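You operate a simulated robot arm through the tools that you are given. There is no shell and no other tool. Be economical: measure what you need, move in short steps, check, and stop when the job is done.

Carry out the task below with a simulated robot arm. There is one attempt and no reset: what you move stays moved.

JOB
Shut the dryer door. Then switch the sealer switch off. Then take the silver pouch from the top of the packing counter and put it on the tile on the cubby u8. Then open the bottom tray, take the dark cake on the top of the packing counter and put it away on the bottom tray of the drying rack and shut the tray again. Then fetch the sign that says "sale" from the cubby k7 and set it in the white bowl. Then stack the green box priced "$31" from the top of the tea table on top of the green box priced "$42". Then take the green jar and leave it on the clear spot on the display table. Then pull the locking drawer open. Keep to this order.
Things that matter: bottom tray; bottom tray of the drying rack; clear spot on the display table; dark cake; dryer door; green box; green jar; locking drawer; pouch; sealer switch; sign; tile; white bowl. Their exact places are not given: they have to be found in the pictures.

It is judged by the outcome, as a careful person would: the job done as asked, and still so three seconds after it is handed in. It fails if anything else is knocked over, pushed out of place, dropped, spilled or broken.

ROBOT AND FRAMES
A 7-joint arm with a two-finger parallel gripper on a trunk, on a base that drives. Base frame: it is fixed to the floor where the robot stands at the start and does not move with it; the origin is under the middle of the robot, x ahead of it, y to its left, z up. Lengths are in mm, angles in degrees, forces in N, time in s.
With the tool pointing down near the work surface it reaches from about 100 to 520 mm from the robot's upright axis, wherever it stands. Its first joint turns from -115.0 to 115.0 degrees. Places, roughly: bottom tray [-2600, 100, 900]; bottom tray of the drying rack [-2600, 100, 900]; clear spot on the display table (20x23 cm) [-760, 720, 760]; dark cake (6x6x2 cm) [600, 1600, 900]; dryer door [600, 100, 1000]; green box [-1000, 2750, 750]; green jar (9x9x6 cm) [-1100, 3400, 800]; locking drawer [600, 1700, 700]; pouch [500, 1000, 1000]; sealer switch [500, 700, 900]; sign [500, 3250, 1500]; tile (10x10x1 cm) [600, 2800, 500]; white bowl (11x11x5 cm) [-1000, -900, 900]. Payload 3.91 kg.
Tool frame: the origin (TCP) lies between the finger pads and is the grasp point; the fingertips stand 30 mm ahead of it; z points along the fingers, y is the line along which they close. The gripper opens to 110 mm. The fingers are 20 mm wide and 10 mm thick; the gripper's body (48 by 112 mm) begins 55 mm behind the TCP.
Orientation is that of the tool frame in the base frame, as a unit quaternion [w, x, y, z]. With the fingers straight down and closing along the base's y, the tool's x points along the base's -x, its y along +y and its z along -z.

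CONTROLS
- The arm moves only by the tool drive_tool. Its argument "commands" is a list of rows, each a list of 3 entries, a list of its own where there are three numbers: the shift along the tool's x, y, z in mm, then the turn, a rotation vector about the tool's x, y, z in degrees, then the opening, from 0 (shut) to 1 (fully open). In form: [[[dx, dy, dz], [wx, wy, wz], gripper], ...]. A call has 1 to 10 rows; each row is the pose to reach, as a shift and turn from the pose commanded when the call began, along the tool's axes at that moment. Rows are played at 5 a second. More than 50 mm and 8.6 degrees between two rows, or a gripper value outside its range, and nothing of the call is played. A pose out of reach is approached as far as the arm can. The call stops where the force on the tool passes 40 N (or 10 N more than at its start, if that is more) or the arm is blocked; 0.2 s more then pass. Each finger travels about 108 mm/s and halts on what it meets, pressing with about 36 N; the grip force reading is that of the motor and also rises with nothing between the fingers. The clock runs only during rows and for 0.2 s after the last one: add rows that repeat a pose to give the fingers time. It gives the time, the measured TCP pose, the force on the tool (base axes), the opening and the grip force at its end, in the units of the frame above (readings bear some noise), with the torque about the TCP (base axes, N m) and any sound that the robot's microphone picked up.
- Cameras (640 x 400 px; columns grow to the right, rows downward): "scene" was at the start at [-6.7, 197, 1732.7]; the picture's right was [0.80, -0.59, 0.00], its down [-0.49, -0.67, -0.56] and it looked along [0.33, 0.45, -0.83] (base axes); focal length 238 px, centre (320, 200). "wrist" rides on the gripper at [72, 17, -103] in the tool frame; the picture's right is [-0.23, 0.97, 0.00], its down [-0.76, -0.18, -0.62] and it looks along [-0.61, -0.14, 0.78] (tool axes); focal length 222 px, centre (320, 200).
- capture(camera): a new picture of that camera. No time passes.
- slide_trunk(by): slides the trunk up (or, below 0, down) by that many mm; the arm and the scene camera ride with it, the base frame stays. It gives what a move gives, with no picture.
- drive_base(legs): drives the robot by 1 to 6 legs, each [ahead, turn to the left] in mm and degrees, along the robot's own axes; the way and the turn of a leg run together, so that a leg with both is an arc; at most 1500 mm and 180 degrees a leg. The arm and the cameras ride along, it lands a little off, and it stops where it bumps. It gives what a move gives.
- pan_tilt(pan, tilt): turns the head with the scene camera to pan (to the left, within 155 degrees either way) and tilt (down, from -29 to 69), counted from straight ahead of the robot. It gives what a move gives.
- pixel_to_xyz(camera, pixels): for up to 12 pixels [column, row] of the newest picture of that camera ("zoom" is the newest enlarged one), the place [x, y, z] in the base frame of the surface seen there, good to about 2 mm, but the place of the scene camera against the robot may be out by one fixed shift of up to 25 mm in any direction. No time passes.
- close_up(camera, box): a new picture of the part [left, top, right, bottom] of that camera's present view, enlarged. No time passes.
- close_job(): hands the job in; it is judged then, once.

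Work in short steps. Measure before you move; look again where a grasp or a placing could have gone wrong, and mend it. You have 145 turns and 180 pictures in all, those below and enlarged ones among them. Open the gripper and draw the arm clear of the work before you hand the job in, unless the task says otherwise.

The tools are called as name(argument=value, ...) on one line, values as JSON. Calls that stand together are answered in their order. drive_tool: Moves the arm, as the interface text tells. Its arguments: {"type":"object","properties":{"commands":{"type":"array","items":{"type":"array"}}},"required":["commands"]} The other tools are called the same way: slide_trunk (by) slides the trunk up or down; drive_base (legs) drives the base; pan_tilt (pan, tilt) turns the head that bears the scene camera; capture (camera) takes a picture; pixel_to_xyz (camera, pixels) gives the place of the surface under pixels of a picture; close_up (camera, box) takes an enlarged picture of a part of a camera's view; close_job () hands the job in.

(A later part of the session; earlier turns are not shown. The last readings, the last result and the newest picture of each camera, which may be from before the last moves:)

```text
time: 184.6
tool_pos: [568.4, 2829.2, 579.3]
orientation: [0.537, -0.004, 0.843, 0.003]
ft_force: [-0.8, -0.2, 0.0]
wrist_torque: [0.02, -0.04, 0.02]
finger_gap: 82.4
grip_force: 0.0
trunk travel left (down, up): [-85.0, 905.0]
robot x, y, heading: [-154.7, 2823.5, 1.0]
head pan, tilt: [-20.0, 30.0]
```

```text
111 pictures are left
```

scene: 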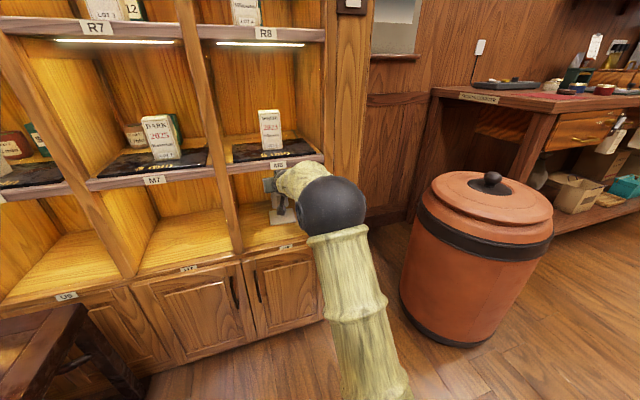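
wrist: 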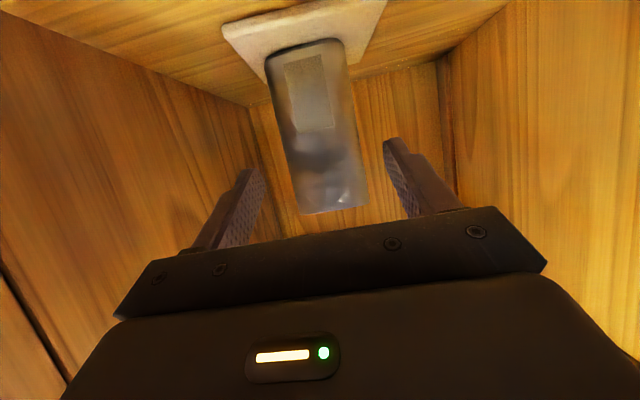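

The pouch stands on the tile. I back out, raise the trunk and bring the tool to pointing down.

drive_base(legs=[[-330, 0]])

slide_trunk(by=400)

drive_tool(commands=[[[0, 0, -10], [0, 8.2, 0], 0.75], [[0, 0, -30], [0, 16.4, 0], 0.75], [[0, 0, -60], [0, 24.6, 0], 0.75], [[0, 0, -90], [0, 32.8, 0], 0.75], [[0, 0, -130], [0, 41, 0], 0.75], [[0, 0, -170], [0, 49.2, 0], 0.75], [[0, 0, -210], [0, 57.4, 0], 0.75], [[0, 0, -250], [0, 65, 0], 0.75], [[0, 0, -290], [0, 65, 0], 0.75]])

slide_trunk(by=380)

drive_base(legs=[[0, 180], [0, 15]])

pan_tilt(pan=20, tilt=30)

capture(camera="scene")

```text
time: 187.1
tool_pos: [236.6, 2823.1, 580.1]
orientation: [0.536, -0.004, 0.844, 0.003]
ft_force: [-0.3, 1.3, -1.1]
wrist_torque: [-0.01, 0.01, 0.0]
finger_gap: 82.6
grip_force: 0.0
trunk travel left (down, up): [-85.0, 905.0]
robot x, y, heading: [-492.2, 2816.5, 1.2]
head pan, tilt: [-20.0, 30.0]
```

```text
time: 190.9
tool_pos: [236.4, 2823.0, 979.4]
orientation: [0.537, -0.004, 0.843, 0.003]
ft_force: [0.4, 1.1, 0.4]
wrist_torque: [-0.01, 0.0, 0.02]
finger_gap: 82.5
grip_force: 0.0
trunk travel left (down, up): [-485.0, 505.0]
robot x, y, heading: [-490.7, 2814.8, 1.0]
head pan, tilt: [-20.0, 30.0]
```

```text
time: 192.9
tool_pos: [-28.6, 2819.6, 1102.4]
orientation: [0.001, -0.005, 1.0, -0.001]
ft_force: [0.0, -0.3, -1.1]
wrist_torque: [0.02, 0.0, -0.03]
finger_gap: 82.7
grip_force: 0.1
trunk travel left (down, up): [-485.0, 505.0]
robot x, y, heading: [-489.7, 2813.0, 1.0]
head pan, tilt: [-20.0, 30.0]
```

```text
time: 196.6
tool_pos: [-26.8, 2819.3, 1483.7]
orientation: [0.0, -0.004, 1.0, 0.0]
ft_force: [0.2, 0.3, -0.5]
wrist_torque: [-0.05, 0.02, 0.0]
finger_gap: 82.5
grip_force: 0.0
trunk travel left (down, up): [-865.0, 125.0]
robot x, y, heading: [-491.8, 2813.3, 1.1]
head pan, tilt: [-20.0, 30.0]
```

```text
time: 208.9
tool_pos: [-935.8, 2689.4, 1482.9]
orientation: [0.0, 0.991, 0.135, 0.0]
ft_force: [0.0, 0.9, 0.0]
wrist_torque: [0.0, 0.0, 0.01]
finger_gap: 82.3
grip_force: 0.1
trunk travel left (down, up): [-865.0, 125.0]
robot x, y, heading: [-492.1, 2817.2, -164.1]
head pan, tilt: [-20.0, 30.0]
```

```text
time: 210.0
tool_pos: [-936.1, 2690.1, 1482.4]
orientation: [-0.001, 0.991, 0.135, 0.001]
ft_force: [-0.3, 0.1, 0.1]
wrist_torque: [-0.01, -0.01, 0.03]
finger_gap: 82.7
grip_force: 0.1
trunk travel left (down, up): [-865.0, 125.0]
robot x, y, heading: [-490.9, 2818.5, -164.0]
head pan, tilt: [20.0, 30.0]
```

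```text
110 pictures are left
```

scene: 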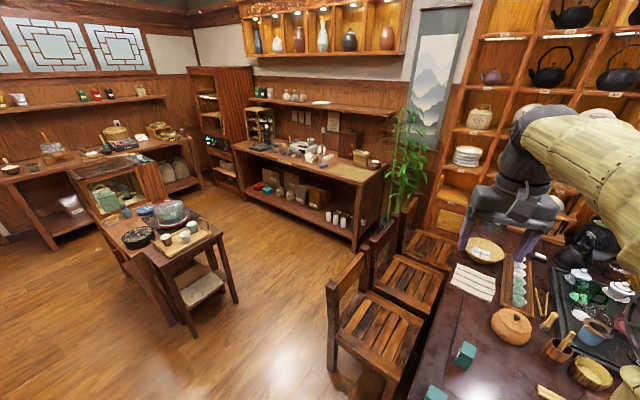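

A good overview. I zoom on the cabinet and counter at (200–340, 60–220) and measure.

close_up(camera="scene", box=[180, 60, 400, 250])

pixel_to_xyz(camera="scene", pixels=[[212, 130], [258, 125], [215, 170], [355, 250], [238, 150], [245, 190], [330, 340], [195, 335], [240, 300], [105, 130], [60, 245], [45, 150]])

```text
2.11 times, centred on (290, 155) of scene
```

zoom: 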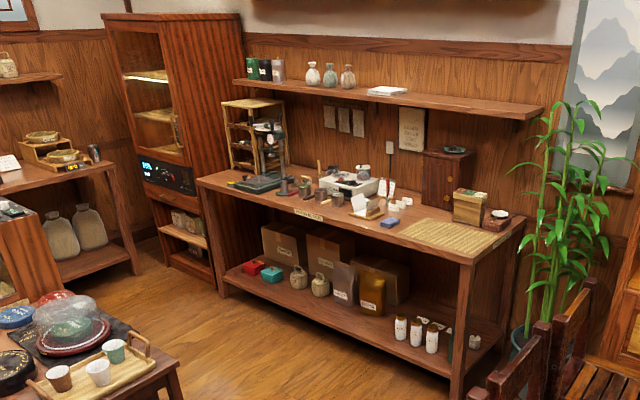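

```text
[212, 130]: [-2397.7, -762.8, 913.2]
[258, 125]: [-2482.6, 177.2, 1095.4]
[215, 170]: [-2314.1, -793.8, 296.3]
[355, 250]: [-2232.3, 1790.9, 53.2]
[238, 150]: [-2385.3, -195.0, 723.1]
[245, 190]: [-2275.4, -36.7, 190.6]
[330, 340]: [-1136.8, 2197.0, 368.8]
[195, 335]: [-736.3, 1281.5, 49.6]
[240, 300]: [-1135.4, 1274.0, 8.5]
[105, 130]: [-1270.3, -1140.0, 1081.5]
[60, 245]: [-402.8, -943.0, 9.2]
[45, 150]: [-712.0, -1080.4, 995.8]
```

The drying rack is the bamboo rack on the back bench at about (-2480,180,~1000). I drive there through the gap between chairs and display table.

drive_base(legs=[[0, 63], [1098, 0], [0, -79], [1050, 0], [0, 84.6]])

drive_base(legs=[[800, 0], [770, 0], [0, -84.6]])

pan_tilt(pan=-25, tilt=40)

capture(camera="scene")

```text
time: 236.7
tool_pos: [-1774.8, 1247.3, 1483.2]
orientation: [0.0, 0.735, 0.678, 0.0]
ft_force: [-0.4, -0.5, 0.1]
wrist_torque: [0.0, -0.01, 0.0]
finger_gap: 82.2
grip_force: 0.1
trunk travel left (down, up): [-865.0, 125.0]
robot x, y, heading: [-1738.6, 1707.7, -93.6]
head pan, tilt: [20.0, 30.0]
```

```text
time: 251.3
tool_pos: [-2314.8, 136.0, 1481.7]
orientation: [0.0, 1.0, 0.006, 0.0]
ft_force: [-0.2, 0.2, 0.4]
wrist_torque: [0.0, -0.01, -0.01]
finger_gap: 82.3
grip_force: 0.0
trunk travel left (down, up): [-865.0, 125.0]
robot x, y, heading: [-1852.6, 146.5, -178.7]
head pan, tilt: [20.0, 30.0]
```

```text
time: 252.4
tool_pos: [-2314.9, 136.5, 1481.3]
orientation: [0.001, 1.0, 0.006, -0.001]
ft_force: [-0.3, -1.0, 0.4]
wrist_torque: [0.0, 0.01, -0.01]
finger_gap: 82.4
grip_force: 0.0
trunk travel left (down, up): [-865.0, 125.0]
robot x, y, heading: [-1851.0, 144.4, -178.5]
head pan, tilt: [-25.0, 40.0]
```

```text
108 pictures are left
```

scene: 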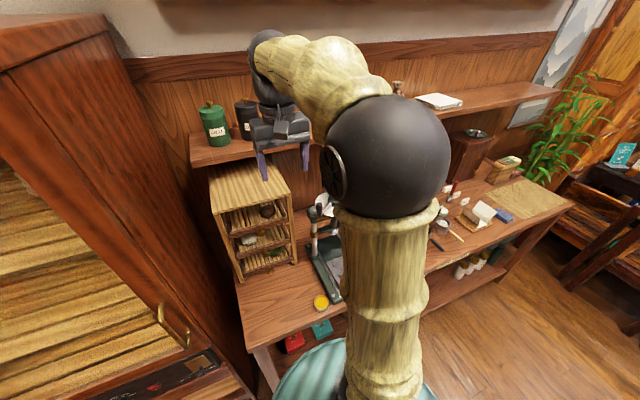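

The rack is at px (255,220) with three trays. Zoom and measure with scene and wrist.

close_up(camera="scene", box=[195, 150, 315, 300])

pixel_to_xyz(camera="zoom", pixels=[[200, 165], [360, 130], [270, 355], [385, 305], [330, 325], [300, 310], [260, 300], [350, 290], [280, 250], [300, 210], [230, 330], [395, 320]])

capture(camera="wrist")

```text
2.67 times, centred on (255, 225) of scene
```

zoom: 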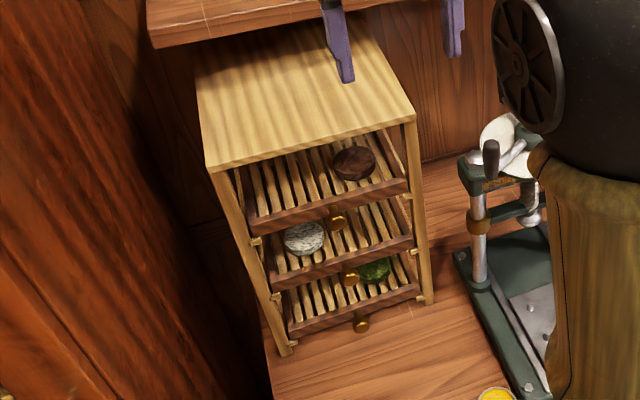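

```text
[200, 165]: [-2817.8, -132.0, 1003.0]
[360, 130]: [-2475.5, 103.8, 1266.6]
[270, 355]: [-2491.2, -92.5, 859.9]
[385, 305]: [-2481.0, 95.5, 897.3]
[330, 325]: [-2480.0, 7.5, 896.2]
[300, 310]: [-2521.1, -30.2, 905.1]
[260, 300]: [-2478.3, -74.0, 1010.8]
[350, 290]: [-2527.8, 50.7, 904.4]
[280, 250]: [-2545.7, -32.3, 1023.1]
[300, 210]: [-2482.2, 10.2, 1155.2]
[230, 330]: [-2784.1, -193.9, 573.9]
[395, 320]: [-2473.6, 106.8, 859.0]
```

```text
106 pictures are left
```

wrist: 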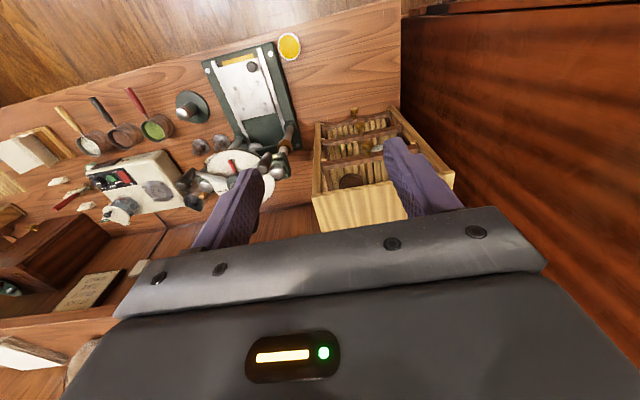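

Three trays with gold knobs; bottom tray front at x≈-2480, knob at y≈40, z≈895. I back 100 mm, lower the tool and pitch it 45° toward the rack for a good look.

drive_base(legs=[[-110, 0]])

drive_tool(commands=[[[0, 0, 40], [0, -5, 0], 0.4], [[0, 0, 80], [0, -10, 0], 0.4], [[0, 0, 120], [0, -15, 0], 0.4], [[0, 0, 160], [0, -20, 0], 0.4], [[0, 0, 200], [0, -25, 0], 0.4], [[0, 0, 240], [0, -30, 0], 0.4], [[0, 0, 280], [0, -35, 0], 0.4], [[0, 0, 320], [0, -40, 0], 0.4], [[0, 0, 350], [0, -45, 0], 0.4]])

capture(camera="wrist")

```text
time: 253.7
tool_pos: [-2202.8, 138.4, 1482.6]
orientation: [0.001, 1.0, 0.006, -0.001]
ft_force: [0.1, 0.4, 0.0]
wrist_torque: [-0.05, 0.03, 0.01]
finger_gap: 82.6
grip_force: 0.1
trunk travel left (down, up): [-865.0, 125.0]
robot x, y, heading: [-1740.8, 148.6, -178.6]
head pan, tilt: [-25.0, 40.0]
```

```text
time: 255.7
tool_pos: [-2228.4, 137.3, 1132.3]
orientation: [0.003, 0.924, 0.006, -0.382]
ft_force: [-0.2, 0.7, 0.0]
wrist_torque: [-0.04, 0.0, 0.0]
finger_gap: 44.1
grip_force: 0.0
out of reach, approached as far as the arm can: row 8, 9
trunk travel left (down, up): [-865.0, 125.0]
robot x, y, heading: [-1742.4, 145.9, -178.6]
head pan, tilt: [-25.0, 40.0]
```

```text
105 pictures are left
```

wrist: 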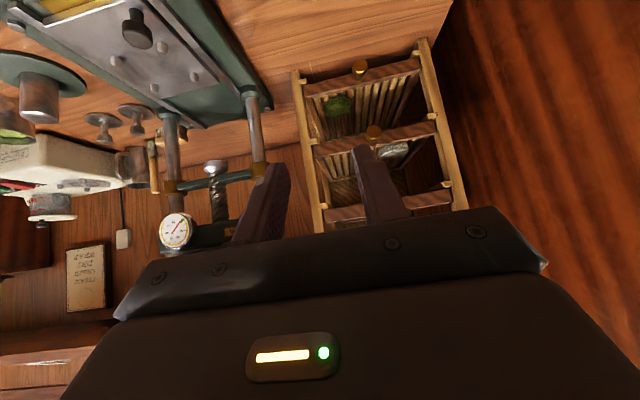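

Bottom tray knob at wrist px (359,68). Zoom and measure.

close_up(camera="wrist", box=[280, 20, 480, 180])

pixel_to_xyz(camera="wrist", pixels=[[360, 66], [359, 72], [374, 130], [372, 136], [310, 92], [410, 70], [340, 82], [400, 100], [370, 110], [362, 50], [425, 140]])

```text
2.50 times, centred on (380, 100) of wrist
```

zoom: 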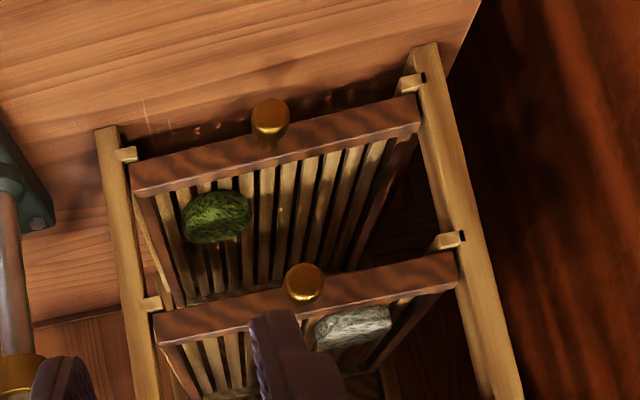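

```text
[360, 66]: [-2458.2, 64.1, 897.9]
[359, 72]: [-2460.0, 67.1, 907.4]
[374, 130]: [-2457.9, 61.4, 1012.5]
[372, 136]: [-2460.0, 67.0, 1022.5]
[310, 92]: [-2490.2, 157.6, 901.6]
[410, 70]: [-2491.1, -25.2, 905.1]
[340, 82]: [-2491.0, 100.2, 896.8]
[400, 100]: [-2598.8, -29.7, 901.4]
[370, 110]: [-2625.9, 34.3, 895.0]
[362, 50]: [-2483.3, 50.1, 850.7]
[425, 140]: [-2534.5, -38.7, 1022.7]
```

Knob centre ≈(-2465,64,898), tray front x≈-2490, bench z 850. I move ahead 110, shift to y=64, then lower with the trunk.

drive_base(legs=[[110, 0]])

drive_tool(commands=[[[0, 37, 0], [0, 0, 0], 0.4], [[0, 74, 0], [0, 0, 0], 0.4]])

slide_trunk(by=-200)

capture(camera="wrist")

```text
time: 257.0
tool_pos: [-2339.2, 135.2, 1132.0]
orientation: [0.002, 0.924, 0.005, -0.381]
ft_force: [-0.6, -0.1, 0.5]
wrist_torque: [-0.01, -0.02, 0.01]
finger_gap: 44.0
grip_force: 0.0
trunk travel left (down, up): [-865.0, 125.0]
robot x, y, heading: [-1854.2, 145.1, -178.7]
head pan, tilt: [-25.0, 40.0]
```

```text
time: 257.6
tool_pos: [-2336.5, 59.8, 1132.7]
orientation: [0.002, 0.924, 0.005, -0.382]
ft_force: [1.0, -1.0, -0.8]
wrist_torque: [0.01, -0.01, -0.04]
finger_gap: 44.0
grip_force: 0.0
trunk travel left (down, up): [-865.0, 125.0]
robot x, y, heading: [-1851.7, 144.1, -178.8]
head pan, tilt: [-25.0, 40.0]
```

```text
time: 259.8
tool_pos: [-2338.3, 61.3, 932.2]
orientation: [0.003, 0.924, 0.006, -0.382]
ft_force: [-0.7, 0.3, 0.3]
wrist_torque: [0.02, 0.02, 0.01]
finger_gap: 43.9
grip_force: 0.1
trunk travel left (down, up): [-665.0, 325.0]
robot x, y, heading: [-1850.9, 143.4, -178.7]
head pan, tilt: [-25.0, 40.0]
```

```text
103 pictures are left
```

wrist: 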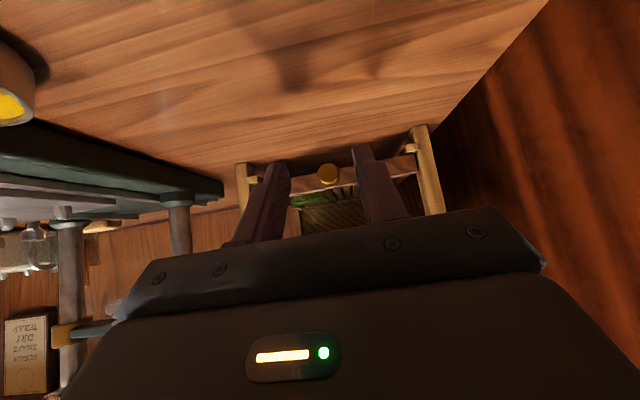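

The knob (328,174) is centred between the fingers. Measuring knob and the nearest press parts.

pixel_to_xyz(camera="wrist", pixels=[[328, 172], [328, 180], [220, 185], [180, 215], [10, 100], [200, 195], [330, 150], [300, 180], [385, 180]])

```text
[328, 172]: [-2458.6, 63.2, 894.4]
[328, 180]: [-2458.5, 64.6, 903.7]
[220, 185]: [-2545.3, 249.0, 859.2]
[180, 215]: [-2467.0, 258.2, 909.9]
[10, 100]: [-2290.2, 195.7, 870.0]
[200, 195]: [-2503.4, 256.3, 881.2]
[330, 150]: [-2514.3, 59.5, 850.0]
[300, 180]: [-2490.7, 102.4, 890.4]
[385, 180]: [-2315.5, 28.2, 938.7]
```

Advance to the knob (TCP (-2459,64,899)) and close on it.

drive_tool(commands=[[[-21, -1.5, 36], [0, 0, 0], 0.4], [[-42, -3, 72], [0, 0, 0], 0.4], [[-55, -4.3, 96], [0, 0, 0], 0.4], [[-62.4, -4.3, 108.8], [0, 0, 0], 0.4], [[-62.4, -4.3, 108.8], [0, 0, 0], 0.1], [[-62.4, -4.3, 108.8], [0, 0, 0], 0.1], [[-62.4, -4.3, 108.8], [0, 0, 0], 0.1]])

capture(camera="wrist")

```text
time: 261.4
tool_pos: [-2458.3, 63.4, 900.1]
orientation: [0.003, 0.924, 0.006, -0.381]
ft_force: [0.3, 1.2, -3.0]
wrist_torque: [0.04, -0.21, 0.01]
finger_gap: 25.1
grip_force: 45.0
trunk travel left (down, up): [-665.0, 325.0]
robot x, y, heading: [-1851.0, 144.4, -178.5]
head pan, tilt: [-25.0, 40.0]
```

```text
102 pictures are left
```

wrist: 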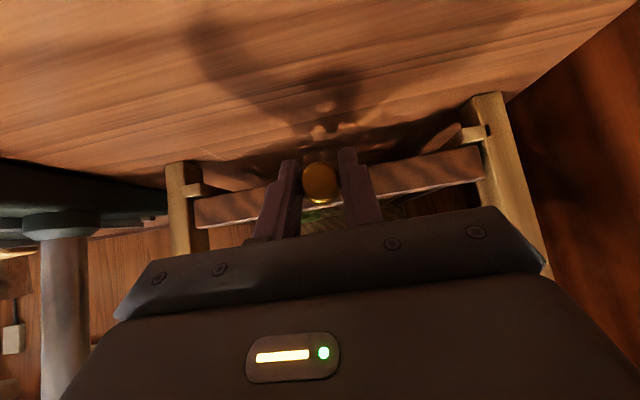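

Gripped on the knob (gap 25). Pull by driving the base back 100 mm first.

drive_base(legs=[[-100, 0]])

capture(camera="wrist")

```text
time: 262.6
tool_pos: [-2358.2, 63.5, 900.3]
orientation: [0.002, 0.924, 0.007, -0.382]
ft_force: [1.0, -12.5, -4.2]
wrist_torque: [-0.06, -0.51, 0.22]
finger_gap: 25.1
grip_force: 45.2
trunk travel left (down, up): [-665.0, 325.0]
robot x, y, heading: [-1751.1, 146.2, -178.9]
head pan, tilt: [-25.0, 40.0]
```

```text
101 pictures are left
```

wrist: 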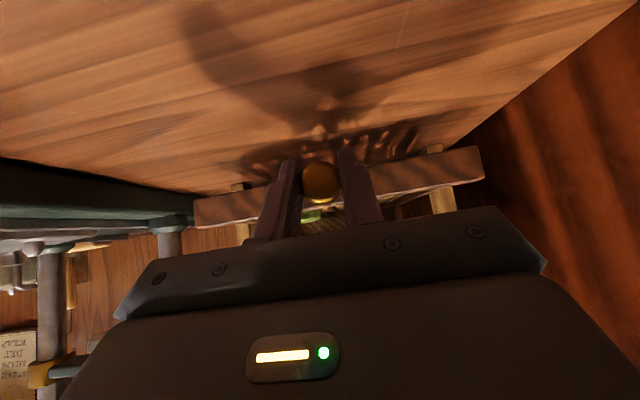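

The tray slides out; there's a small side force. I relieve it by 2 mm and pull 60 mm more.

drive_tool(commands=[[[0, 2, 0], [0, 0, 0], 0.1]])

drive_base(legs=[[-60, 0]])

drive_tool(commands=[[[0, 0, 0], [0, 0, 0], 0.25], [[0, 0, 0], [0, 0, 0], 0.42], [[0, 0, -45], [0, 0, 0], 0.42], [[0, 0, -90], [0, 0, 0], 0.42], [[0, 0, -135], [0, 0, 0], 0.42], [[0, 0, -180], [0, 0, 0], 0.42]])

capture(camera="wrist")

```text
time: 263.0
tool_pos: [-2358.5, 63.8, 898.5]
orientation: [0.002, 0.924, 0.006, -0.381]
ft_force: [-0.1, 2.5, -1.7]
wrist_torque: [0.17, 0.24, 0.04]
finger_gap: 25.0
grip_force: 45.1
trunk travel left (down, up): [-665.0, 325.0]
robot x, y, heading: [-1751.6, 142.4, -178.7]
head pan, tilt: [-25.0, 40.0]
```

```text
time: 264.0
tool_pos: [-2297.9, 63.3, 899.8]
orientation: [0.003, 0.925, 0.008, -0.381]
ft_force: [1.3, -1.7, -1.4]
wrist_torque: [0.04, -0.22, 0.06]
finger_gap: 25.2
grip_force: 45.0
trunk travel left (down, up): [-665.0, 325.0]
robot x, y, heading: [-1691.1, 147.1, -178.6]
head pan, tilt: [-25.0, 40.0]
```

```text
time: 265.4
tool_pos: [-2168.5, 66.9, 1026.4]
orientation: [0.003, 0.925, 0.006, -0.381]
ft_force: [0.6, -0.7, 0.4]
wrist_torque: [0.01, 0.03, 0.0]
finger_gap: 45.9
grip_force: 0.0
trunk travel left (down, up): [-665.0, 325.0]
robot x, y, heading: [-1689.7, 148.1, -178.8]
head pan, tilt: [-25.0, 40.0]
```

```text
100 pictures are left
```

wrist: 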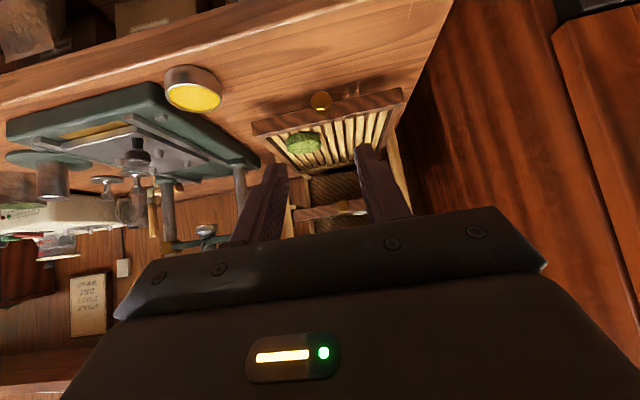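

Tray is open by 160 mm. I measure tray front, the green cake and the free area.

close_up(camera="wrist", box=[240, 70, 430, 220])

pixel_to_xyz(camera="wrist", pixels=[[320, 100], [258, 125], [400, 97], [302, 141], [288, 142], [322, 140], [306, 132], [350, 120], [370, 125], [340, 150], [340, 210], [348, 206]])

```text
2.67 times, centred on (335, 145) of wrist
```

zoom: 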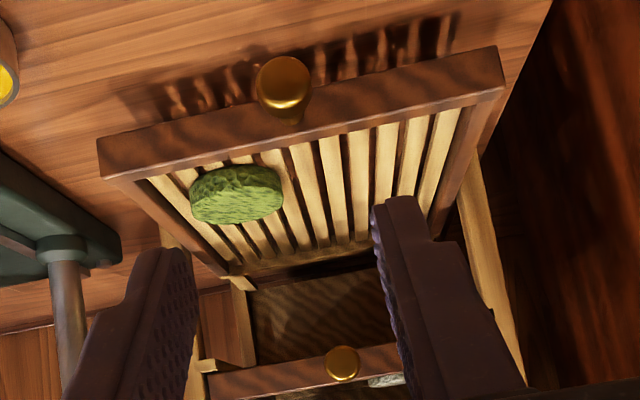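

```text
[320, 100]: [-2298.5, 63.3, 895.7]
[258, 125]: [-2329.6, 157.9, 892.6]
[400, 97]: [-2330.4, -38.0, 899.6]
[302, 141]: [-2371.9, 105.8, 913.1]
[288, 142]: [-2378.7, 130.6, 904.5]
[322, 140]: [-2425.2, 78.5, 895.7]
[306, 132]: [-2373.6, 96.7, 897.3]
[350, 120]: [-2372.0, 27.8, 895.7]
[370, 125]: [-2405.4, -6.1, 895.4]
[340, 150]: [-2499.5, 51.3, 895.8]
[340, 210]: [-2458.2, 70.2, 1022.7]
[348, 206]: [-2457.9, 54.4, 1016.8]
```

Tray slats z≈895; free spot at about (-2385,20). Now I raise, turn the tool down, and drive to the counter for the dark cake.

slide_trunk(by=200)

drive_tool(commands=[[[0, 0, -15], [0, 7.5, 0], 0.8], [[0, 0, -30], [0, 15, 0], 0.8], [[0, 0, -45], [0, 22.5, 0], 0.8], [[0, 0, -60], [0, 30, 0], 0.8], [[0, 0, -75], [0, 37.5, 0], 0.8], [[0, 0, -90], [0, 45, 0], 0.8]])

drive_base(legs=[[0, -91.3], [1590, 0], [0, -90], [1400, 0]])

```text
time: 267.6
tool_pos: [-2171.0, 66.5, 1228.0]
orientation: [0.003, 0.924, 0.008, -0.381]
ft_force: [-0.3, 0.5, -0.1]
wrist_torque: [-0.03, -0.02, 0.02]
finger_gap: 46.4
grip_force: 0.1
trunk travel left (down, up): [-865.0, 125.0]
robot x, y, heading: [-1690.9, 146.4, -178.6]
head pan, tilt: [-25.0, 40.0]
```

```text
time: 269.0
tool_pos: [-2108.7, 69.7, 1290.9]
orientation: [0.0, 1.0, 0.008, 0.002]
ft_force: [0.3, 0.8, 0.5]
wrist_torque: [-0.01, -0.01, -0.01]
finger_gap: 88.1
grip_force: 0.1
trunk travel left (down, up): [-865.0, 125.0]
robot x, y, heading: [-1693.9, 148.6, -178.8]
head pan, tilt: [-25.0, 40.0]
```

```text
refused: 1590 is not a number from -1500 to 1500
```

Splitting the long leg.

drive_base(legs=[[0, -91.3], [800, 0], [790, 0], [0, -90], [1400, 0]])

drive_base(legs=[[0, -22], [400, 0], [0, 22]])

capture(camera="wrist")

```text
time: 297.4
tool_pos: [133.7, 1814.5, 1290.7]
orientation: [-0.001, 0.001, 1.0, 0.0]
ft_force: [0.0, -0.2, 0.5]
wrist_torque: [0.0, -0.01, 0.0]
finger_gap: 87.7
grip_force: 0.1
trunk travel left (down, up): [-865.0, 125.0]
robot x, y, heading: [-288.0, 1741.0, 0.2]
head pan, tilt: [-25.0, 40.0]
```

```text
time: 303.5
tool_pos: [502.3, 1663.8, 1289.8]
orientation: [-0.002, 0.003, 1.0, 0.0]
ft_force: [0.0, -0.4, -0.1]
wrist_torque: [0.01, -0.02, -0.01]
finger_gap: 87.8
grip_force: 0.0
trunk travel left (down, up): [-865.0, 125.0]
robot x, y, heading: [85.4, 1595.5, 0.0]
head pan, tilt: [-25.0, 40.0]
```

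```text
98 pictures are left
```

wrist: 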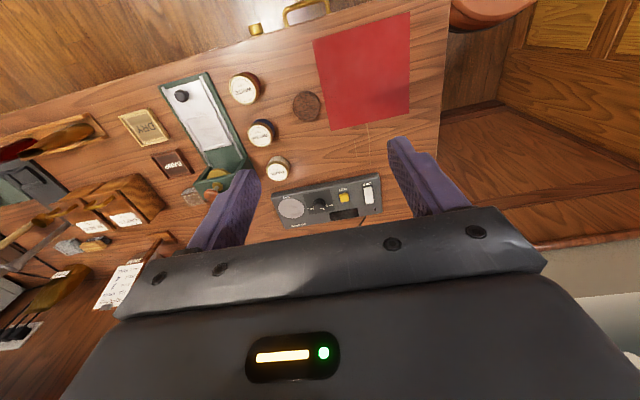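

Dark cake at wrist px (306,107). Measure it and its neighbours.

pixel_to_xyz(camera="wrist", pixels=[[306, 107], [294, 107], [318, 107], [306, 94], [306, 119], [262, 132], [243, 88], [335, 90], [272, 130], [320, 130]])

close_up(camera="wrist", box=[230, 50, 350, 150])

```text
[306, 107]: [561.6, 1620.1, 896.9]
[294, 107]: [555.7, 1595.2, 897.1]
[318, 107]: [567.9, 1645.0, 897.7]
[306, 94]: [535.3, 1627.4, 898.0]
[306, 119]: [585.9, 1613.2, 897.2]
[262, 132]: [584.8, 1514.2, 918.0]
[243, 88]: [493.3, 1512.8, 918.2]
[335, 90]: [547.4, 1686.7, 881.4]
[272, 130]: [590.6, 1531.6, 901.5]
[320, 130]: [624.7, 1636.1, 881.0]
```

```text
4.00 times, centred on (290, 100) of wrist
```

zoom: 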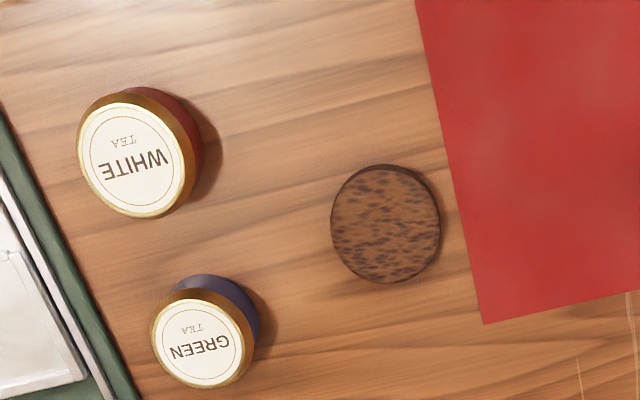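

Cake centre (561,1620), top 897, counter 881. I descend to TCP z≈914 with closing along y.

drive_tool(commands=[[[-30, -22, 20], [0, 0, 0], 0.8], [[-59, -44, 50], [0, 0, 0], 0.8], [[-59, -44, 98], [0, 0, 0], 0.8], [[-59, -44, 146], [0, 0, 0], 0.8], [[-59, -44, 194], [0, 0, 0], 0.8], [[-59, -44, 242], [0, 0, 0], 0.8], [[-59, -44, 290], [0, 0, 0], 0.8], [[-59, -44, 335], [0, 0, 0], 0.8]])

capture(camera="wrist")

```text
time: 305.3
tool_pos: [562.3, 1620.5, 955.3]
orientation: [-0.001, 0.004, 1.0, 0.001]
ft_force: [0.4, 0.5, -0.3]
wrist_torque: [-0.01, 0.05, -0.01]
finger_gap: 88.1
grip_force: 0.1
trunk travel left (down, up): [-865.0, 125.0]
robot x, y, heading: [85.3, 1592.0, 0.2]
head pan, tilt: [-25.0, 40.0]
```

```text
96 pictures are left
```

wrist: 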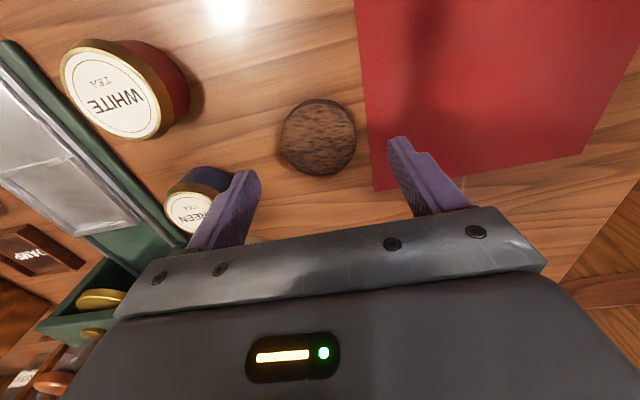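

Clear. Descend 40 mm and close.

drive_tool(commands=[[[0, 0, 25], [0, 0, 0], 0.8], [[0, 0, 41], [0, 0, 0], 0.8], [[0, 0, 41], [0, 0, 0], 0.6], [[0, 0, 41], [0, 0, 0], 0.42], [[0, 0, 41], [0, 0, 0], 0.42], [[0, 0, 41], [0, 0, 0], 0.42]])

drive_tool(commands=[[[0, 0, -45], [0, 0, 0], 0.42], [[0, 0, -90], [0, 0, 0], 0.42], [[0, 0, -135], [0, 0, 0], 0.42], [[0, 0, -180], [0, 0, 0], 0.42], [[10, 0, -225], [0, 0, 0], 0.42], [[30, 0, -270], [0, 0, 0], 0.42], [[50, 0, -310], [0, 0, 0], 0.42]])

capture(camera="wrist")

```text
time: 306.7
tool_pos: [561.3, 1619.9, 913.9]
orientation: [-0.002, 0.002, 1.0, 0.0]
ft_force: [-0.7, 0.2, -0.5]
wrist_torque: [0.01, 0.02, -0.01]
finger_gap: 57.4
grip_force: 36.1
trunk travel left (down, up): [-865.0, 125.0]
robot x, y, heading: [82.3, 1593.4, -0.1]
head pan, tilt: [-25.0, 40.0]
```

```text
time: 308.3
tool_pos: [510.2, 1618.7, 1225.1]
orientation: [-0.001, 0.002, 1.0, 0.0]
ft_force: [-0.6, -0.6, 0.2]
wrist_torque: [0.01, -0.02, 0.04]
finger_gap: 57.6
grip_force: 36.2
trunk travel left (down, up): [-865.0, 125.0]
robot x, y, heading: [82.7, 1596.6, 0.2]
head pan, tilt: [-25.0, 40.0]
```

```text
95 pictures are left
```

wrist: 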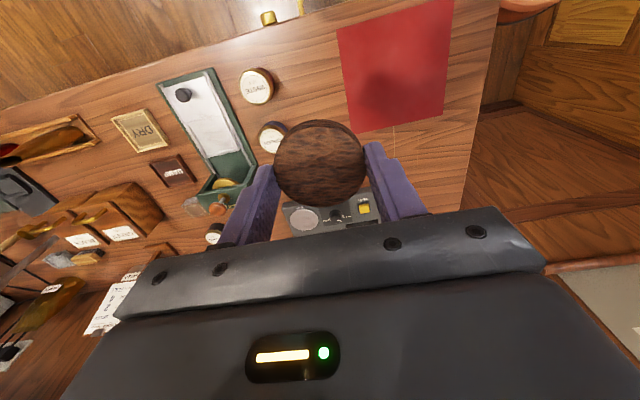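

Cake held (gap 57.5). Drive back to the rack.

drive_base(legs=[[0, -22], [-400, 0], [0, 101], [0, 101], [1400, 0], [0, 90]])

drive_base(legs=[[800, 0], [880, 0], [0, -90]])

```text
time: 338.4
tool_pos: [-1653.2, 1306.2, 1222.5]
orientation: [0.0, 0.707, 0.707, 0.001]
ft_force: [-0.3, 0.3, -0.6]
wrist_torque: [-0.03, 0.02, 0.02]
finger_gap: 57.8
grip_force: 36.5
trunk travel left (down, up): [-865.0, 125.0]
robot x, y, heading: [-1686.0, 1732.3, -89.7]
head pan, tilt: [-25.0, 40.0]
```

```text
time: 353.9
tool_pos: [-2090.8, 17.7, 1223.7]
orientation: [-0.001, 1.0, 0.0, 0.001]
ft_force: [0.1, 0.5, -0.4]
wrist_torque: [0.03, 0.02, 0.02]
finger_gap: 57.5
grip_force: 35.8
trunk travel left (down, up): [-865.0, 125.0]
robot x, y, heading: [-1665.8, 45.5, -179.8]
head pan, tilt: [-25.0, 40.0]
```

Ahead 230 mm, then check the wrist view.

drive_base(legs=[[230, 0]])

drive_tool(commands=[[[0, 0, 45], [0, 0, 0], 0.42], [[0, 0, 90], [0, 0, 0], 0.42]])

capture(camera="wrist")

```text
time: 355.9
tool_pos: [-2322.4, 14.3, 1223.7]
orientation: [0.0, 1.0, 0.002, 0.001]
ft_force: [0.1, 0.5, -0.4]
wrist_torque: [0.0, -0.04, 0.03]
finger_gap: 57.5
grip_force: 35.6
trunk travel left (down, up): [-865.0, 125.0]
robot x, y, heading: [-1893.6, 43.5, -179.6]
head pan, tilt: [-25.0, 40.0]
```

```text
time: 356.5
tool_pos: [-2323.6, 12.2, 1133.5]
orientation: [0.0, 1.0, 0.001, 0.001]
ft_force: [0.1, -0.1, 0.2]
wrist_torque: [-0.01, 0.0, 0.03]
finger_gap: 57.1
grip_force: 35.7
trunk travel left (down, up): [-865.0, 125.0]
robot x, y, heading: [-1895.7, 48.6, -179.7]
head pan, tilt: [-25.0, 40.0]
```

```text
94 pictures are left
```

wrist: 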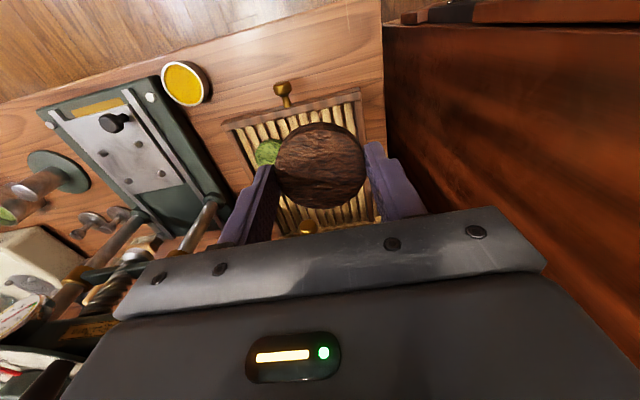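

Now move to above the free tray spot (-2390,18) and descend to just above the slats (TCP ≈930).

drive_tool(commands=[[[-33, -3, 30], [0, 0, 0], 0.42], [[-66, -6, 60], [0, 0, 0], 0.42], [[-66, -6, 105], [0, 0, 0], 0.42], [[-66, -6, 150], [0, 0, 0], 0.42], [[-66, -6, 185], [0, 0, 0], 0.42]])

capture(camera="wrist")

```text
time: 357.7
tool_pos: [-2388.4, 20.1, 946.8]
orientation: [0.0, 1.0, 0.001, 0.002]
ft_force: [-0.2, -0.3, -0.5]
wrist_torque: [-0.02, 0.0, -0.02]
finger_gap: 57.7
grip_force: 36.0
trunk travel left (down, up): [-865.0, 125.0]
robot x, y, heading: [-1896.2, 48.0, -179.2]
head pan, tilt: [-25.0, 40.0]
```

```text
93 pictures are left
```

wrist: 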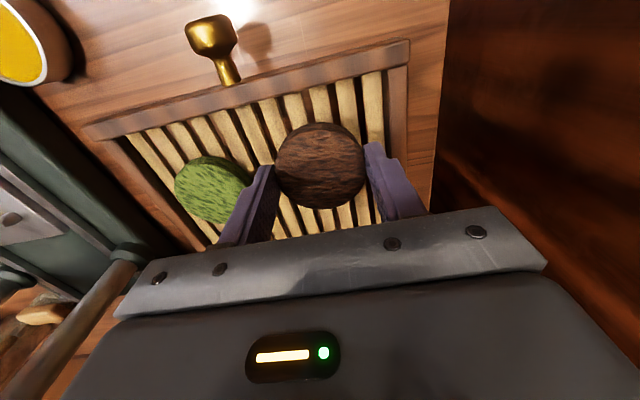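

Lower 17 mm (shifting 3 mm left for side clearance), open slightly, rise.

drive_tool(commands=[[[0, -3, 10], [0, 0, 0], 0.42], [[0, -3, 17], [0, 0, 0], 0.42], [[0, -3, 17], [0, 0, 0], 0.56], [[0, -3, 17], [0, 0, 0], 0.61], [[0, -3, 17], [0, 0, 0], 0.61], [[0, -3, -5], [0, 0, 0], 0.61], [[0, -3, -50], [0, 0, 0], 0.61], [[10, -3, -95], [0, 0, 0], 0.61], [[40, -3, -130], [0, 0, 0], 0.61]])

capture(camera="wrist")

```text
time: 359.7
tool_pos: [-2342.9, 24.0, 1081.5]
orientation: [0.0, 1.0, 0.0, 0.001]
ft_force: [0.2, 0.6, 0.0]
wrist_torque: [0.0, 0.02, 0.0]
finger_gap: 67.1
grip_force: 0.0
trunk travel left (down, up): [-865.0, 125.0]
robot x, y, heading: [-1894.4, 45.7, -179.5]
head pan, tilt: [-25.0, 40.0]
```

```text
92 pictures are left
```

wrist: 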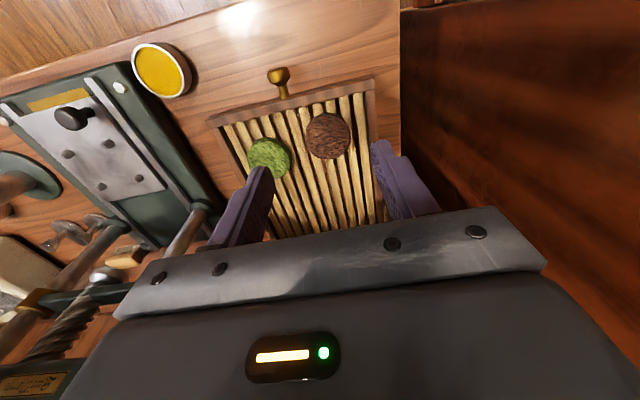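

The dark cake lies on the bottom tray beside the green one. Now I back up, pitch the tool 45° again and line up with the knob at (-2305,64,898).

drive_base(legs=[[-200, 0]])

drive_tool(commands=[[[-10, -8, 0], [0, -7.5, 0], 0.42], [[-20, -16, 10], [0, -15, 0], 0.42], [[-30, -24, 20], [0, -22.5, 0], 0.42], [[-40, -32, 40], [0, -30, 0], 0.42], [[-49, -40, 60], [0, -37.5, 0], 0.42], [[-49, -40, 76], [0, -45, 0], 0.42]])

capture(camera="wrist")

```text
time: 361.4
tool_pos: [-2144.6, 24.9, 1079.8]
orientation: [0.0, 1.0, -0.001, 0.001]
ft_force: [-0.3, 0.5, 1.1]
wrist_torque: [0.02, 0.05, 0.0]
finger_gap: 67.3
grip_force: 0.2
trunk travel left (down, up): [-865.0, 125.0]
robot x, y, heading: [-1691.4, 45.1, -179.6]
head pan, tilt: [-25.0, 40.0]
```

```text
time: 362.9
tool_pos: [-2194.5, 65.5, 1002.9]
orientation: [0.001, 0.924, 0.0, -0.382]
ft_force: [0.2, -0.8, 0.1]
wrist_torque: [0.02, -0.06, -0.01]
finger_gap: 46.2
grip_force: 0.0
trunk travel left (down, up): [-865.0, 125.0]
robot x, y, heading: [-1692.9, 47.9, -179.5]
head pan, tilt: [-25.0, 40.0]
```

```text
91 pictures are left
```

wrist: 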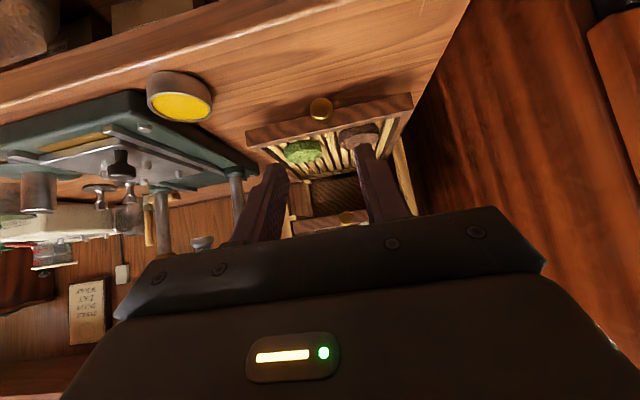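

Advance along the tool axis to the knob and grip.

drive_tool(commands=[[[0, 1, 45], [0, 0, 0], 0.42], [[0, 1.5, 90], [0, 0, 0], 0.42], [[0, 1.5, 125], [0, 0, 0], 0.42], [[0.4, 1.5, 146.5], [0, 0, 0], 0.42], [[0.4, 1.5, 146.5], [0, 0, 0], 0.1], [[0.4, 1.5, 146.5], [0, 0, 0], 0.1], [[0.4, 1.5, 146.5], [0, 0, 0], 0.1]])

drive_base(legs=[[100, 0]])

```text
time: 364.4
tool_pos: [-2298.4, 64.7, 899.5]
orientation: [0.001, 0.925, 0.0, -0.381]
ft_force: [-0.5, 3.0, -2.1]
wrist_torque: [0.02, 0.29, -0.04]
finger_gap: 25.2
grip_force: 45.1
trunk travel left (down, up): [-865.0, 125.0]
robot x, y, heading: [-1694.3, 46.1, -179.6]
head pan, tilt: [-25.0, 40.0]
```

```text
time: 365.7
tool_pos: [-2399.4, 62.3, 899.3]
orientation: [0.001, 0.924, -0.001, -0.381]
ft_force: [-0.7, 11.7, -3.4]
wrist_torque: [0.05, 0.37, -0.15]
finger_gap: 24.9
grip_force: 45.1
trunk travel left (down, up): [-865.0, 125.0]
robot x, y, heading: [-1796.5, 43.4, -179.5]
head pan, tilt: [-25.0, 40.0]
```

Relieve the side force and push the remaining 60 mm.

drive_tool(commands=[[[0, -2, 0], [0, 0, 0], 0.1]])

drive_base(legs=[[60, 0]])

capture(camera="wrist")

```text
time: 366.1
tool_pos: [-2397.8, 63.1, 898.8]
orientation: [0.0, 0.925, 0.0, -0.381]
ft_force: [0.5, -4.2, -4.8]
wrist_torque: [-0.07, 0.39, 0.0]
finger_gap: 25.1
grip_force: 45.1
trunk travel left (down, up): [-865.0, 125.0]
robot x, y, heading: [-1795.0, 44.3, -179.3]
head pan, tilt: [-25.0, 40.0]
```

```text
time: 367.1
tool_pos: [-2458.5, 63.6, 899.4]
orientation: [-0.001, 0.925, 0.0, -0.38]
ft_force: [-0.2, -3.6, -4.1]
wrist_torque: [-0.01, -0.93, 0.06]
finger_gap: 25.1
grip_force: 45.2
trunk travel left (down, up): [-865.0, 125.0]
robot x, y, heading: [-1850.1, 41.2, -179.4]
head pan, tilt: [-25.0, 40.0]
```

```text
90 pictures are left
```

wrist: 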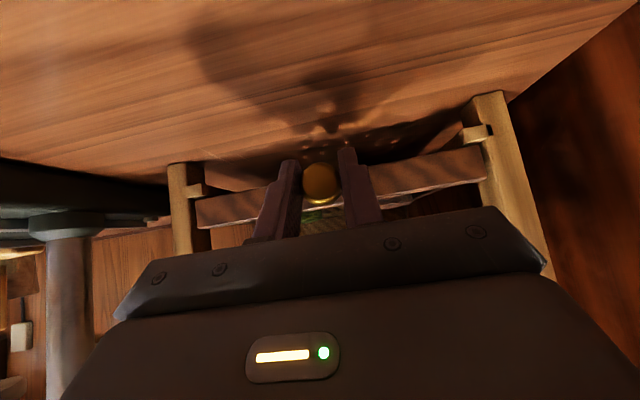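

Back at the original closed position. A further 3 mm nudge to be sure, then release and retreat along the tool axis.

drive_tool(commands=[[[-2.1, 0, 2.1], [0, 0, 0], 0.1], [[0, 0, 0], [0, 0, 0], 0.3], [[0, 0, 0], [0, 0, 0], 0.45], [[0, 0, -45], [0, 0, 0], 0.45], [[0, 0, -90], [0, 0, 0], 0.45], [[0, 0, -135], [0, 0, 0], 0.45], [[0, 0, -170], [0, 0, 0], 0.45]])

capture(camera="wrist")

```text
time: 368.7
tool_pos: [-2336.0, 63.7, 1021.7]
orientation: [0.0, 0.924, 0.0, -0.382]
ft_force: [0.6, 0.0, -0.1]
wrist_torque: [0.0, -0.04, 0.01]
finger_gap: 49.6
grip_force: 0.1
trunk travel left (down, up): [-865.0, 125.0]
robot x, y, heading: [-1854.7, 40.5, -179.5]
head pan, tilt: [-25.0, 40.0]
```

```text
89 pictures are left
```

wrist: 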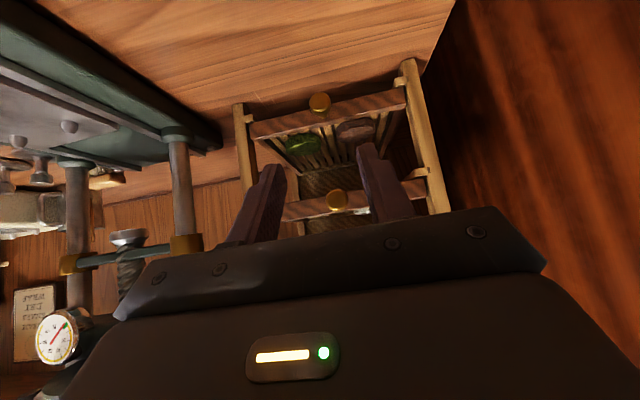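

The tray is shut with both cakes inside. Next: the "sale" sign from K7. I drive over to the cubby wall.

slide_trunk(by=120)

drive_base(legs=[[-200, 0], [0, -90], [850, 0], [850, 0], [0, -90]])

drive_base(legs=[[1150, 0], [0, 80], [1400, 0], [0, -80]])

pan_tilt(pan=0, tilt=10)

capture(camera="scene")

```text
time: 370.2
tool_pos: [-2337.5, 62.8, 1140.8]
orientation: [0.0, 0.924, 0.0, -0.381]
ft_force: [-0.2, -0.2, 0.1]
wrist_torque: [-0.01, -0.01, -0.02]
finger_gap: 49.2
grip_force: 0.1
trunk travel left (down, up): [-985.0, 5.0]
robot x, y, heading: [-1853.8, 43.0, -179.3]
head pan, tilt: [-25.0, 40.0]
```

```text
time: 392.7
tool_pos: [-1182.7, 1731.9, 1141.8]
orientation: [0.382, -0.001, 0.924, 0.001]
ft_force: [-0.1, -0.5, -0.1]
wrist_torque: [-0.01, 0.04, 0.0]
finger_gap: 49.2
grip_force: 0.0
trunk travel left (down, up): [-985.0, 5.0]
robot x, y, heading: [-1668.0, 1747.7, 0.7]
head pan, tilt: [-25.0, 40.0]
```

```text
time: 417.3
tool_pos: [203.3, 3142.1, 1140.9]
orientation: [0.382, -0.007, 0.924, 0.003]
ft_force: [-0.2, 0.0, -0.1]
wrist_torque: [-0.03, -0.01, 0.0]
finger_gap: 49.5
grip_force: 0.0
trunk travel left (down, up): [-985.0, 5.0]
robot x, y, heading: [-280.2, 3156.9, 1.3]
head pan, tilt: [-25.0, 40.0]
```

```text
time: 418.2
tool_pos: [203.4, 3141.6, 1141.7]
orientation: [0.381, -0.007, 0.924, 0.003]
ft_force: [-0.3, -0.4, -0.6]
wrist_torque: [-0.01, 0.03, -0.02]
finger_gap: 49.5
grip_force: 0.1
trunk travel left (down, up): [-985.0, 5.0]
robot x, y, heading: [-280.7, 3152.3, 1.5]
head pan, tilt: [0.0, 10.0]
```

```text
88 pictures are left
```

scene: 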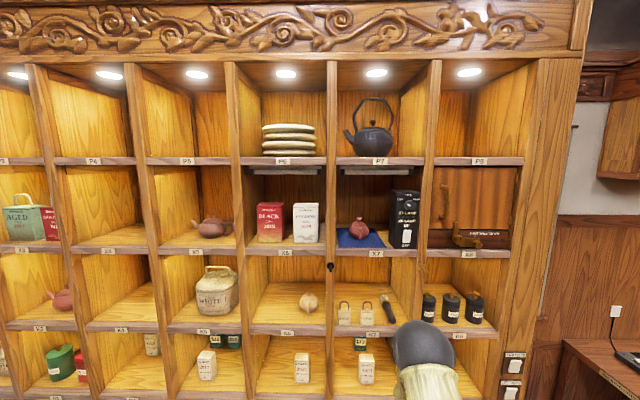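

Cubby K7 (signs at px 344,312 and 366,312). Zoom to read them.

close_up(camera="scene", box=[320, 250, 440, 340])

pixel_to_xyz(camera="zoom", pixels=[[132, 335], [245, 335], [130, 310], [240, 310], [132, 278], [235, 275], [200, 390], [70, 200], [350, 300]])

```text
4.44 times, centred on (380, 295) of scene
```

zoom: 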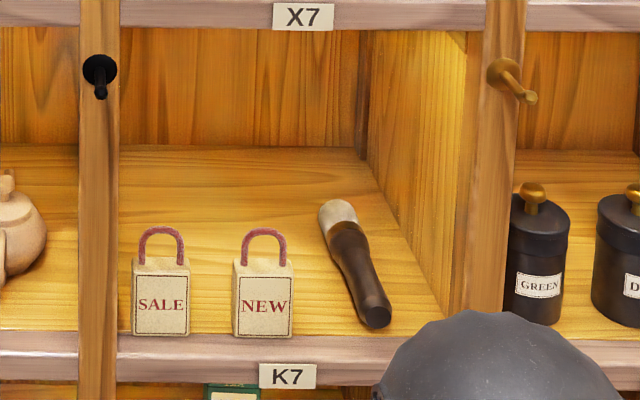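

```text
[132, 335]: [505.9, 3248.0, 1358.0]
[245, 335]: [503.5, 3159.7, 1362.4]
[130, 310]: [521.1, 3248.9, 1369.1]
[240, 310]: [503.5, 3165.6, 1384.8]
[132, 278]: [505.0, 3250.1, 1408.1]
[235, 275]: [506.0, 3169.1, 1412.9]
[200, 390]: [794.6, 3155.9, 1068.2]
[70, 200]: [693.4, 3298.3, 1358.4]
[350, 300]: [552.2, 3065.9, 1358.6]
```

The SALE sign is the left one: body ≈48 mm wide with a red arch handle, at about (495,3242), floor 1349. I bring the tool up in front, pitched 25° below horizontal, to look with the wrist camera.

drive_tool(commands=[[[-38, 12, -12], [0, -2.5, 0], 0.45], [[-77, 25, -24], [0, -5, 0], 0.45], [[-115, 37, -36], [0, -7.5, 0], 0.45], [[-154, 50, -48], [0, -10, 0], 0.45], [[-192, 62, -60], [0, -12.5, 0], 0.45], [[-231, 75, -72], [0, -15, 0], 0.45], [[-269, 87, -84], [0, -17.5, 0], 0.45], [[-307, 100, -95.5], [0, -20, 0], 0.45]])

capture(camera="wrist")

capture(camera="scene")

```text
time: 420.0
tool_pos: [352.5, 3244.7, 1425.4]
orientation: [0.537, -0.007, 0.844, 0.004]
ft_force: [-0.2, 0.5, 0.1]
wrist_torque: [0.0, 0.0, 0.0]
finger_gap: 49.2
grip_force: 0.0
trunk travel left (down, up): [-985.0, 5.0]
robot x, y, heading: [-280.0, 3153.8, 1.3]
head pan, tilt: [0.0, 10.0]
```

```text
86 pictures are left
```

wrist: 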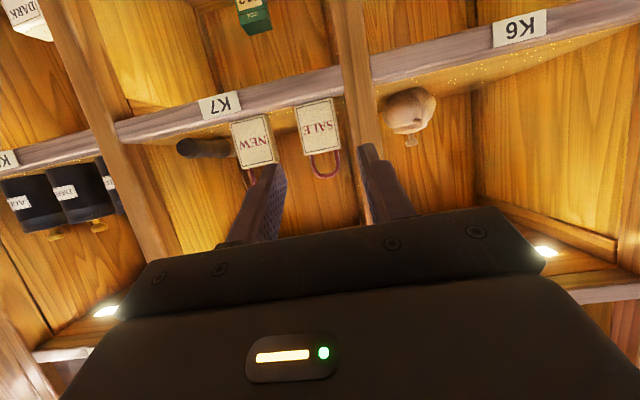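

```text
85 pictures are left
```

scene: 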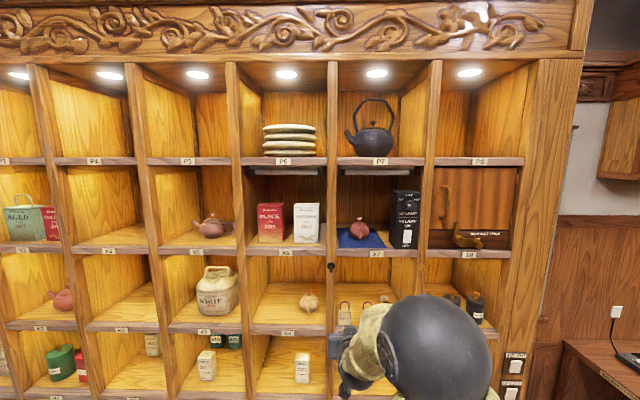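

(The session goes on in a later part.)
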